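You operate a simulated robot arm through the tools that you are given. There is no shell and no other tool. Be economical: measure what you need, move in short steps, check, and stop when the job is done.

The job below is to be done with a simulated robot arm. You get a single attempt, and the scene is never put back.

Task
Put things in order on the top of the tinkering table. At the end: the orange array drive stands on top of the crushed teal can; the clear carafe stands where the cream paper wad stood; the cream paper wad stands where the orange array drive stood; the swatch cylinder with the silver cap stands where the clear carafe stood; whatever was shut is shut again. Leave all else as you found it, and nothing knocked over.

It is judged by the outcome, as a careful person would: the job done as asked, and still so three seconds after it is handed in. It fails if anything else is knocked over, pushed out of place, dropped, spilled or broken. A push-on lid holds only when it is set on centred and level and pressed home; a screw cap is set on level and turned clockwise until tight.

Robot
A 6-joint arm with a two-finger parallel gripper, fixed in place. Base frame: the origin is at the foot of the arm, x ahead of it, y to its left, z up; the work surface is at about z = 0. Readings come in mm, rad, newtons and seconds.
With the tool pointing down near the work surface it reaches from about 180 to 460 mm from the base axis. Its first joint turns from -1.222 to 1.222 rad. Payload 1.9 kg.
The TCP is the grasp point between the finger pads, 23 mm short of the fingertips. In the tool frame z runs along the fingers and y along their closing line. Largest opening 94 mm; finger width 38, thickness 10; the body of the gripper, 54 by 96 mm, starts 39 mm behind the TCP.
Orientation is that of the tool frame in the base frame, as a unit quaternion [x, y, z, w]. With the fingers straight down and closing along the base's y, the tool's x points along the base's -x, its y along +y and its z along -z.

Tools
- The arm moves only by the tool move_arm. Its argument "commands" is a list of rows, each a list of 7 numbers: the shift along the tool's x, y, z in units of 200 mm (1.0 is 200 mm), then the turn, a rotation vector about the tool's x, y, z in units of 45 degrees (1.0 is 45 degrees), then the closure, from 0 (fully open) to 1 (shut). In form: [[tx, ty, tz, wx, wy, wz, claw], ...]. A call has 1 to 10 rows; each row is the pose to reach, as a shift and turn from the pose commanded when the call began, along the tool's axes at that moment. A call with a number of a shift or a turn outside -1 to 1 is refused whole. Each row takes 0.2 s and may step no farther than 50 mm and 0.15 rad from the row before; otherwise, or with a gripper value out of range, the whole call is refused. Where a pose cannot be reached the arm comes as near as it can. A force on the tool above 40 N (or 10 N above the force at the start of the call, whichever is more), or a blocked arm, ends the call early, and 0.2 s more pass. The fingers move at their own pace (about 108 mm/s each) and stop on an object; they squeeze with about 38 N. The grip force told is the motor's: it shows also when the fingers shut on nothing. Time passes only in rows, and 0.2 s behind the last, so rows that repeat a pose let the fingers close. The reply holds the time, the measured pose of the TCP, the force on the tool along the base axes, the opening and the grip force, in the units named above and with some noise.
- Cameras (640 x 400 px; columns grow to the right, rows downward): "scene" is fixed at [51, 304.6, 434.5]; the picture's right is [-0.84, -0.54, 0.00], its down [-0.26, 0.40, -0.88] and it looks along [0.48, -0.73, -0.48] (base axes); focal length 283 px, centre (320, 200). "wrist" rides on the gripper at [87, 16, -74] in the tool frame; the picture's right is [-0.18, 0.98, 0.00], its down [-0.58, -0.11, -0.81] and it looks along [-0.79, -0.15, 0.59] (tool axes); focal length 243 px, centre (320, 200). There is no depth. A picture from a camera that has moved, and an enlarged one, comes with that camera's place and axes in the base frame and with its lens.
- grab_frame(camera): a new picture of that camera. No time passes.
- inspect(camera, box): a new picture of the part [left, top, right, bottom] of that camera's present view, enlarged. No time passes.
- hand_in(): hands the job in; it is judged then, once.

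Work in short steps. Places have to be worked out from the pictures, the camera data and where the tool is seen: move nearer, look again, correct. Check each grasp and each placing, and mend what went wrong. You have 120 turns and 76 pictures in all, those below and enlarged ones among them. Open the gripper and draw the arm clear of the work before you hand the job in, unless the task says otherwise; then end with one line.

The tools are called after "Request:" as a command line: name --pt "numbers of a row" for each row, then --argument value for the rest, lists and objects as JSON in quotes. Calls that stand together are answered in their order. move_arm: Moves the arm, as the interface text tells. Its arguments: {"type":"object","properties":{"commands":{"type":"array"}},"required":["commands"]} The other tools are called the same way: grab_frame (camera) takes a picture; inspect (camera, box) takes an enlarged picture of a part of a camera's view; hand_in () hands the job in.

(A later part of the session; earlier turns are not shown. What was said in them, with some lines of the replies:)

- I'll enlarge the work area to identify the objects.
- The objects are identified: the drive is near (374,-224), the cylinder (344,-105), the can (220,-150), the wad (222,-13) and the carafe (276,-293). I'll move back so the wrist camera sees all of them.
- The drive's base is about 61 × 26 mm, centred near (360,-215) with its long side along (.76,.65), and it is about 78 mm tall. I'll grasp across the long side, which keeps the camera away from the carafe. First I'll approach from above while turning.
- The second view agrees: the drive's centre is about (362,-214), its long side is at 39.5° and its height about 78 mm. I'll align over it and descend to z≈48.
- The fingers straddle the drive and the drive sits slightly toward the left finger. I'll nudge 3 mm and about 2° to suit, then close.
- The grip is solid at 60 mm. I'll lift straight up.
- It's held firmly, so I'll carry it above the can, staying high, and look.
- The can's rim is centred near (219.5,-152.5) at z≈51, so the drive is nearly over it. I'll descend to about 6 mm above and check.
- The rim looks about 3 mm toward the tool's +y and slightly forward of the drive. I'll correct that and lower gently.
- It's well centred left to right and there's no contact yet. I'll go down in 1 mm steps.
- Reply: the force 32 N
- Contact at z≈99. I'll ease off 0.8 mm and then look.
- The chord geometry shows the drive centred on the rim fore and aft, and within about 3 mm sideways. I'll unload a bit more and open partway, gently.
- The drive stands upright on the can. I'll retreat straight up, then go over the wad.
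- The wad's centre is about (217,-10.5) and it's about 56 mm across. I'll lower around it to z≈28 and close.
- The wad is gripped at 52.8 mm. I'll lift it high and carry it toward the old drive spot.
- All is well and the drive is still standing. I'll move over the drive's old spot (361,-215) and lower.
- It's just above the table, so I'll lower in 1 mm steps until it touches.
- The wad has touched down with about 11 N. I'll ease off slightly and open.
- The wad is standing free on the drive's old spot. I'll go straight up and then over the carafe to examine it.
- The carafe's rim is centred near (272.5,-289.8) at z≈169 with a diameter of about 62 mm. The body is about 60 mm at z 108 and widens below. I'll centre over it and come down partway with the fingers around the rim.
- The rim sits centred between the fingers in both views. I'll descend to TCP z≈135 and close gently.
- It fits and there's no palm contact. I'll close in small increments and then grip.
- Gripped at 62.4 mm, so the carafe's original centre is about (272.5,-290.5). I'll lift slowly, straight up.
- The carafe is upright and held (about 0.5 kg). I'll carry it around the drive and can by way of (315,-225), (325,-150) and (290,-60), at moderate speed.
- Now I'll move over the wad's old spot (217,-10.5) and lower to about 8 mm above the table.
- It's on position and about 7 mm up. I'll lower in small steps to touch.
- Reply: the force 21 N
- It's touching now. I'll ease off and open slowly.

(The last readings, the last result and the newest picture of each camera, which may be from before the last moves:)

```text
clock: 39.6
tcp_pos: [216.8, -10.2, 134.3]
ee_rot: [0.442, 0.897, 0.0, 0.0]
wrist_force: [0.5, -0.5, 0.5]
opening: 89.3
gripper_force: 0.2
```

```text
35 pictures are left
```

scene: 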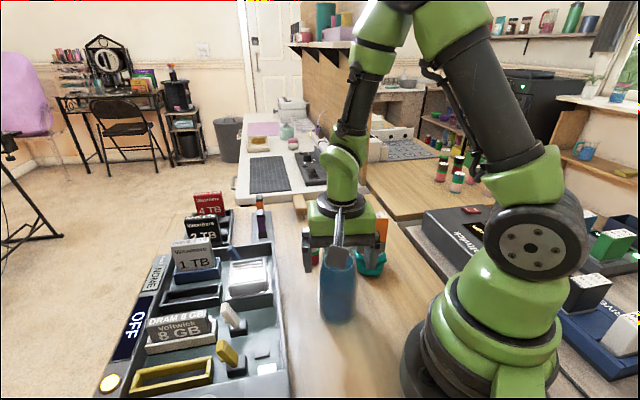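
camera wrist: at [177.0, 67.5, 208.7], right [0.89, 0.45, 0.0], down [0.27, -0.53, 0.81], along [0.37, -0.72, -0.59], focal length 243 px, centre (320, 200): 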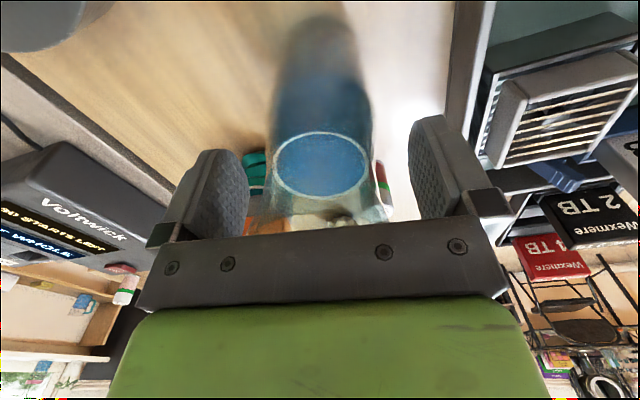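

The carafe stands free. I'll rise clear and move over the swatch cylinder.

Request:
move_arm --pt "0 0 -0.1 0 0 0 0.05" --pt "0 0 -0.25 0 0 0 0.05" --pt "0 0 -0.4 0 0 0 0.05" --pt "-0.19 0.054 -0.4 0 0 0 0.05" --pt "-0.38 0.108 -0.4 0 0 0 0.05" --pt "-0.57 0.162 -0.4 0 0 0 0.2" --pt "-0.763 0.216 -0.35 0 0 0 0.35" --pt "-0.763 0.216 -0.2 0 0 0 0.35" --pt "-0.763 0.216 -0.1 0 0 0 0.35" --pt "-0.763 0.216 -0.1 0 0 0 0.35"

Request:
grab_frame --camera "wrist"

Request:
grab_frame --camera "scene"

```text
clock: 41.8
tcp_pos: [343.7, -104.2, 154.6]
ee_rot: [0.442, 0.897, 0.0, 0.0]
wrist_force: [-0.2, -0.2, 0.4]
opening: 61.2
gripper_force: 0.1
```

```text
34 pictures are left
camera wrist: at [304.2, -26.5, 229.1], right [0.89, 0.45, 0.0], down [0.27, -0.53, 0.81], along [0.37, -0.72, -0.59], focal length 243 px, centre (320, 200)
```

wrist: 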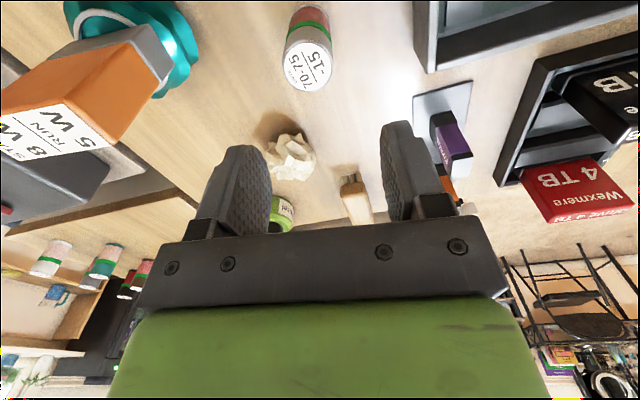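

```text
33 pictures are left
```

scene: 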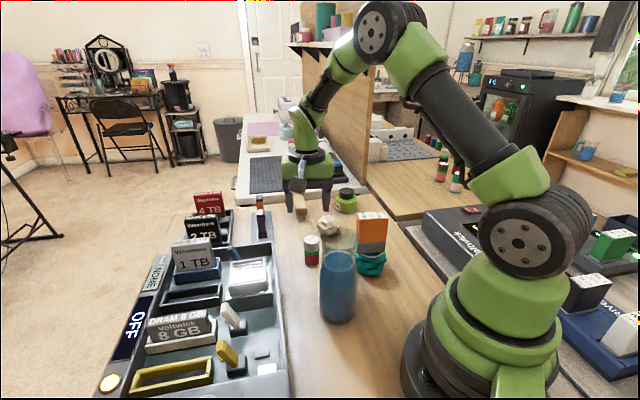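

The cylinder is at about (330,-94) and about 72 mm tall. I'll shift over it, come partway down and check.

Request:
move_arm --pt "0.082 -0.023 0 0 0 0 0.35" --pt "0.082 -0.023 0.15 0 0 0 0.35" --pt "0.082 -0.023 0.25 0 0 0 0.35" --pt "0.082 -0.023 0.25 0 0 0 0.35"

Request:
grab_frame --camera "wrist"

Request:
inspect --camera "scene" --box '[260, 190, 380, 290]'

```text
clock: 42.8
tcp_pos: [330.6, -95.6, 103.2]
ee_rot: [0.441, 0.897, 0.0, 0.0]
wrist_force: [-0.1, 1.0, 0.3]
opening: 61.2
gripper_force: 0.1
```

```text
32 pictures are left
camera wrist: at [290.4, -17.1, 178.2], right [0.89, 0.45, 0.0], down [0.27, -0.53, 0.81], along [0.37, -0.72, -0.59], focal length 243 px, centre (320, 200)
```

wrist: 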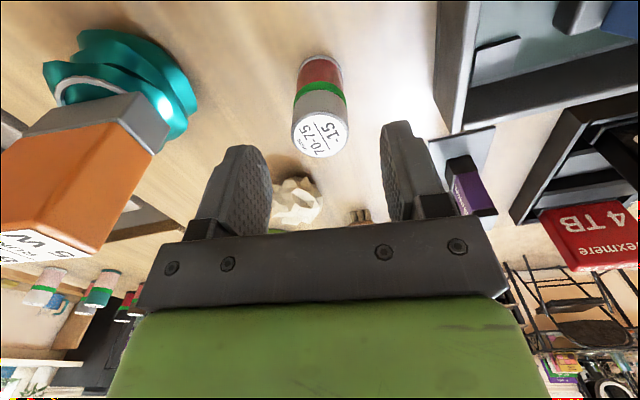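

```text
4.00 times, centred on (320, 240) of scene
camera zoom: at [51.0, 304.6, 434.5], right [-0.84, -0.54, 0.0], down [-0.26, 0.4, -0.88], along [0.48, -0.73, -0.48], focal length 1132 px, centre (320, 40)
```

zoom: 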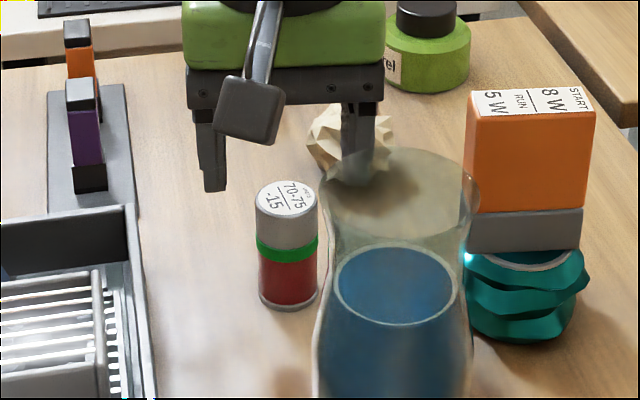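

It's nearly centred, at about (329,-91.5). I'll descend to z≈45 and close.

Request:
move_arm --pt "0.02 0.005 0.1 0 0 0 0.35" --pt "0.02 0.005 0.2 0 0 0 0.35" --pt "0.02 0.005 0.29 0 0 0 0.35" --pt "0.02 0.005 0.29 0 0 0 0.35"

Request:
grab_frame --camera "wrist"

```text
clock: 43.8
tcp_pos: [329.2, -91.5, 45.5]
ee_rot: [0.442, 0.897, -0.001, 0.0]
wrist_force: [0.3, -0.5, -0.4]
opening: 61.2
gripper_force: 0.0
```

```text
30 pictures are left
camera wrist: at [289.0, -12.7, 119.9], right [0.89, 0.45, 0.0], down [0.27, -0.53, 0.81], along [0.37, -0.72, -0.59], focal length 243 px, centre (320, 200)
```

wrist: 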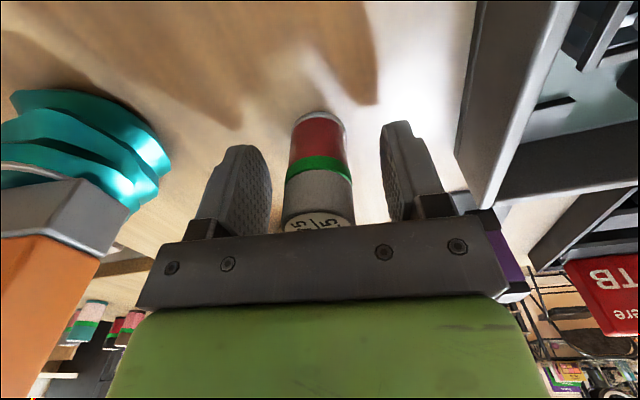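

It's centred between the fingers. I'll close gradually.

Request:
move_arm --pt "0 0 0 0 0 0 0.5" --pt "0 0 0 0 0 0 0.58" --pt "0 0 0 0 0 0 0.64" --pt "0 0 0 0 0 0 0.7" --pt "0 0 0 0 0 0 1" --pt "0 0 0 0 0 0 1"

```text
clock: 45.2
tcp_pos: [329.3, -91.1, 45.2]
ee_rot: [0.442, 0.897, 0.0, 0.0]
wrist_force: [-0.6, 0.1, 0.2]
opening: 32.6
gripper_force: 38.2
```

Gripped at 32.6 mm. I'll lift and carry it toward the carafe's old spot at (272.5,-290.5).

Request:
move_arm --pt "0 0 -0.1 0 0 0 1" --pt "0 0 -0.3 0 0 0 1" --pt "0 0 -0.5 0 0 0 1" --pt "0 0 -0.65 0 0 0 1" --pt "-0.124 -0.167 -0.65 0 0 0 1" --pt "-0.247 -0.333 -0.65 0 0 0 1" --pt "-0.371 -0.5 -0.65 0 0 0 1" --pt "-0.494 -0.666 -0.65 0 0 0 1" --pt "-0.618 -0.833 -0.65 0 0 0 1" --pt "-0.618 -0.833 -0.65 0 0 0 1"

Request:
grab_frame --camera "scene"

Request:
grab_frame --camera "wrist"

```text
clock: 47.4
tcp_pos: [271.9, -291.0, 175.1]
ee_rot: [0.441, 0.897, 0.0, 0.0]
wrist_force: [-0.5, 1.0, 0.6]
opening: 32.7
gripper_force: 38.2
```

```text
29 pictures are left
```

scene: 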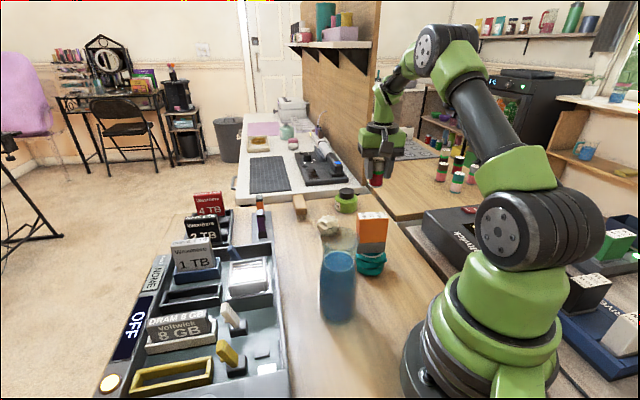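

```text
28 pictures are left
camera wrist: at [232.0, -212.9, 250.1], right [0.89, 0.45, 0.0], down [0.27, -0.53, 0.81], along [0.37, -0.72, -0.59], focal length 243 px, centre (320, 200)
```

wrist: 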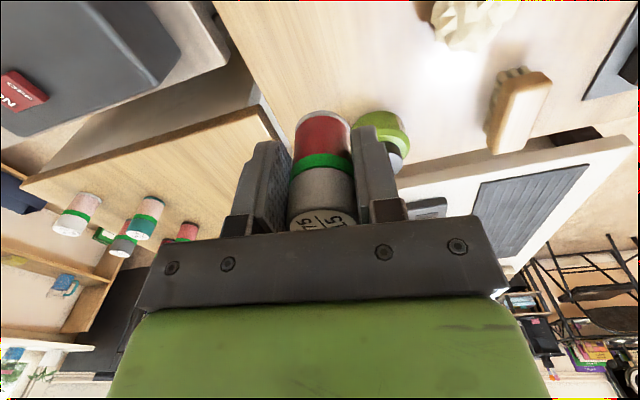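

It's held upright. I'll descend partway, watching the camera housing's clearance to the drive (I estimate about 20 mm).

Request:
move_arm --pt "0 0 0.15 0 0 0 1" --pt "0 0 0.3 0 0 0 1" --pt "0 0 0.42 0 0 0 1" --pt "0 0 0.5 0 0 0 1" --pt "0 0 0.5 0 0 0 1"

Request:
inspect --camera "scene" --box '[310, 130, 450, 290]'

Request:
grab_frame --camera "wrist"

```text
clock: 48.6
tcp_pos: [273.8, -291.9, 75.0]
ee_rot: [0.442, 0.897, 0.0, 0.0]
wrist_force: [0.2, 0.3, -0.4]
opening: 32.8
gripper_force: 38.3
```

```text
2.50 times, centred on (380, 210) of scene
camera zoom: at [51.0, 304.6, 434.5], right [-0.84, -0.54, 0.0], down [-0.26, 0.4, -0.88], along [0.48, -0.73, -0.48], focal length 708 px, centre (170, 175)
```

zoom: 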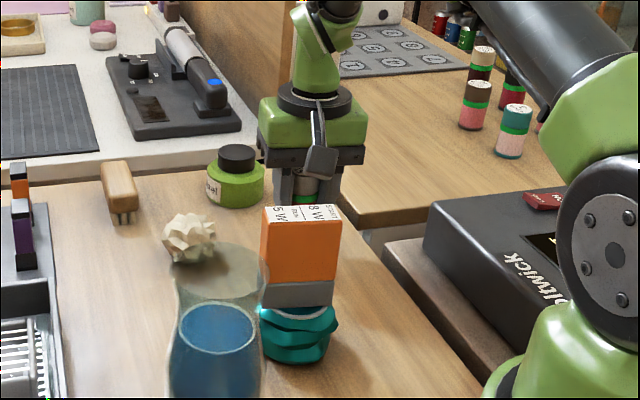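

```text
26 pictures are left
camera wrist: at [233.0, -212.5, 150.2], right [0.89, 0.45, 0.0], down [0.27, -0.53, 0.81], along [0.37, -0.72, -0.59], focal length 243 px, centre (320, 200)
```

wrist: 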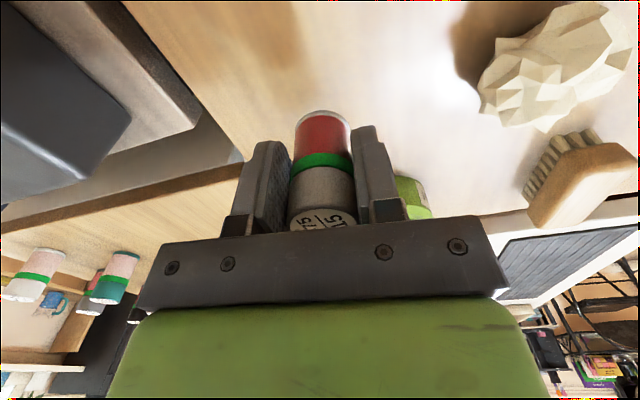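

For extra clearance from the drive I'll yaw the tool 20° so the camera swings away, then continue down to about 4 mm above contact.

Request:
move_arm --pt "-0.002 0 0 0 0 -0.15 1" --pt "-0.002 0 0 0 0 -0.3 1" --pt "-0.002 0 0 0 0 -0.444 1" --pt "-0.002 0 0.06 0 0 -0.444 1" --pt "-0.002 0 0.1 0 0 -0.444 1" --pt "-0.002 0 0.125 0 0 -0.444 1" --pt "-0.002 0 0.125 0 0 -0.444 1"

```text
clock: 50.2
tcp_pos: [273.1, -290.8, 51.3]
ee_rot: [0.28, 0.96, 0.0, 0.0]
wrist_force: [-1.1, 0.8, -0.1]
opening: 32.7
gripper_force: 38.0
```

Request:
move_arm --pt "0 0 0.012 0 0 0 1" --pt "0 0 0.022 0 0 0 1" --pt "0 0 0.027 0 0 0 1"

```text
clock: 51.0
tcp_pos: [274.4, -292.4, 47.4]
ee_rot: [0.279, 0.96, -0.001, 0.002]
wrist_force: [-3.1, 4.5, 24.0]
opening: 32.6
gripper_force: 37.8
```

Contact. I'll ease off and open partway, since a full opening isn't needed.

Request:
move_arm --pt "0 0 -0.003 0 0 0 1" --pt "0 0 -0.003 0 0 0 0.62" --pt "0 0 -0.003 0 0 0 0.5" --pt "0 0 -0.003 0 0 0 0.35" --pt "0 0 -0.003 0 0 0 0.35"

Request:
grab_frame --camera "wrist"

```text
clock: 52.2
tcp_pos: [273.6, -292.1, 46.7]
ee_rot: [0.279, 0.96, -0.001, 0.0]
wrist_force: [-0.1, -0.7, 0.3]
opening: 61.2
gripper_force: 0.1
```

```text
25 pictures are left
camera wrist: at [208.5, -231.2, 121.0], right [0.68, 0.73, 0.0], down [0.43, -0.4, 0.81], along [0.59, -0.55, -0.59], focal length 243 px, centre (320, 200)
```

wrist: 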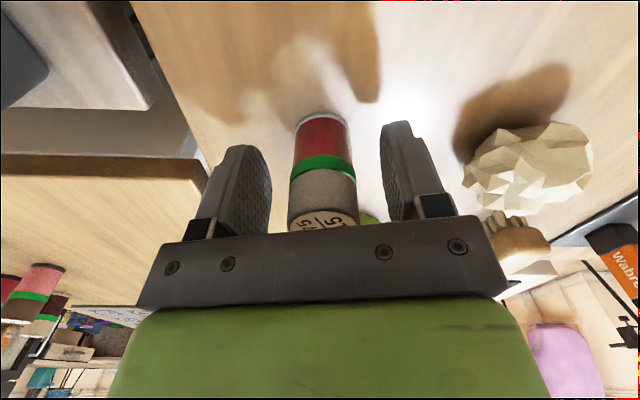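

The cylinder stands. I'll rise straight up, swing clear, and check everything.

Request:
move_arm --pt "0 0 -0.1 0 0 0 0.35" --pt "0 0 -0.3 0 0 0 0.35" --pt "0 0 -0.5 0 0 0 0.35" --pt "0 0 -0.7 0 0 0 0.35" --pt "0 0 -0.9 0 0 0 0.35" --pt "0.1 0 -0.98 0 0 0 0.2" --pt "0.2 0.1 -0.98 0 0 0 0.1" --pt "0.2 0.1 -0.98 0 0 0 0"

Request:
grab_frame --camera "scene"

Request:
grab_frame --camera "wrist"

Request:
inspect --camera "scene" --box '[270, 170, 430, 330]'

```text
clock: 54.0
tcp_pos: [249.9, -253.0, 242.3]
ee_rot: [0.28, 0.96, 0.0, 0.001]
wrist_force: [0.5, 0.0, 0.0]
opening: 94.1
gripper_force: 0.0
```

```text
24 pictures are left
```

scene: 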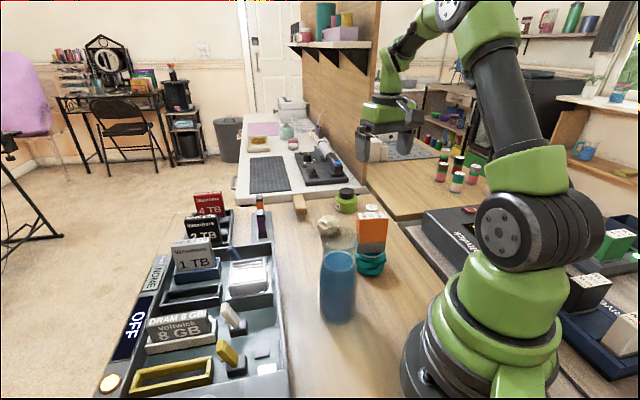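

```text
23 pictures are left
camera wrist: at [185.4, -192.8, 316.5], right [0.68, 0.73, 0.0], down [0.43, -0.4, 0.81], along [0.59, -0.55, -0.59], focal length 243 px, centre (320, 200)
```

wrist: 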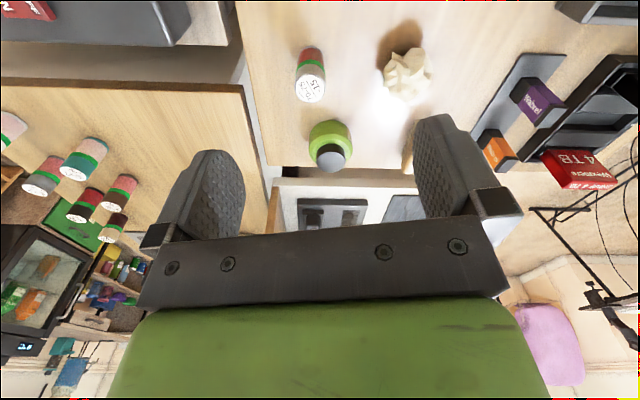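

```text
2.50 times, centred on (350, 250) of scene
camera zoom: at [51.0, 304.7, 434.5], right [-0.84, -0.54, 0.0], down [-0.26, 0.4, -0.88], along [0.48, -0.73, -0.48], focal length 708 px, centre (245, 75)
```

zoom: 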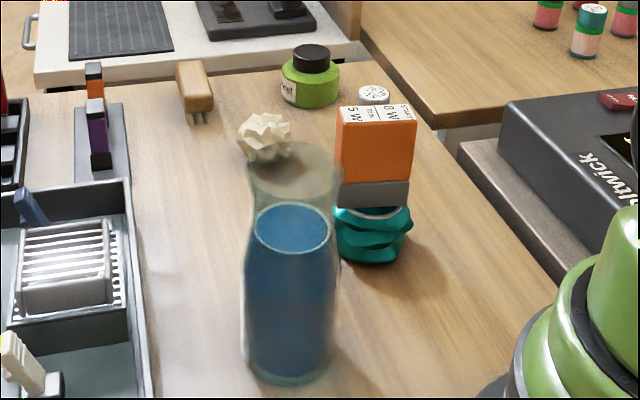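

Everything is upright and placed: the drive is on the can, the wad on the drive's spot, the carafe on the wad's spot and the cylinder on the carafe's spot. The gripper is open and clear, so I'm handing in.

Request:
hand_in

```text
The job is handed in.
```

The job is handed in: the drive is on the can, and the wad, carafe and capped cylinder are each in their new places, all upright in the last pictures, with nothing opened and nothing else seen out of place.
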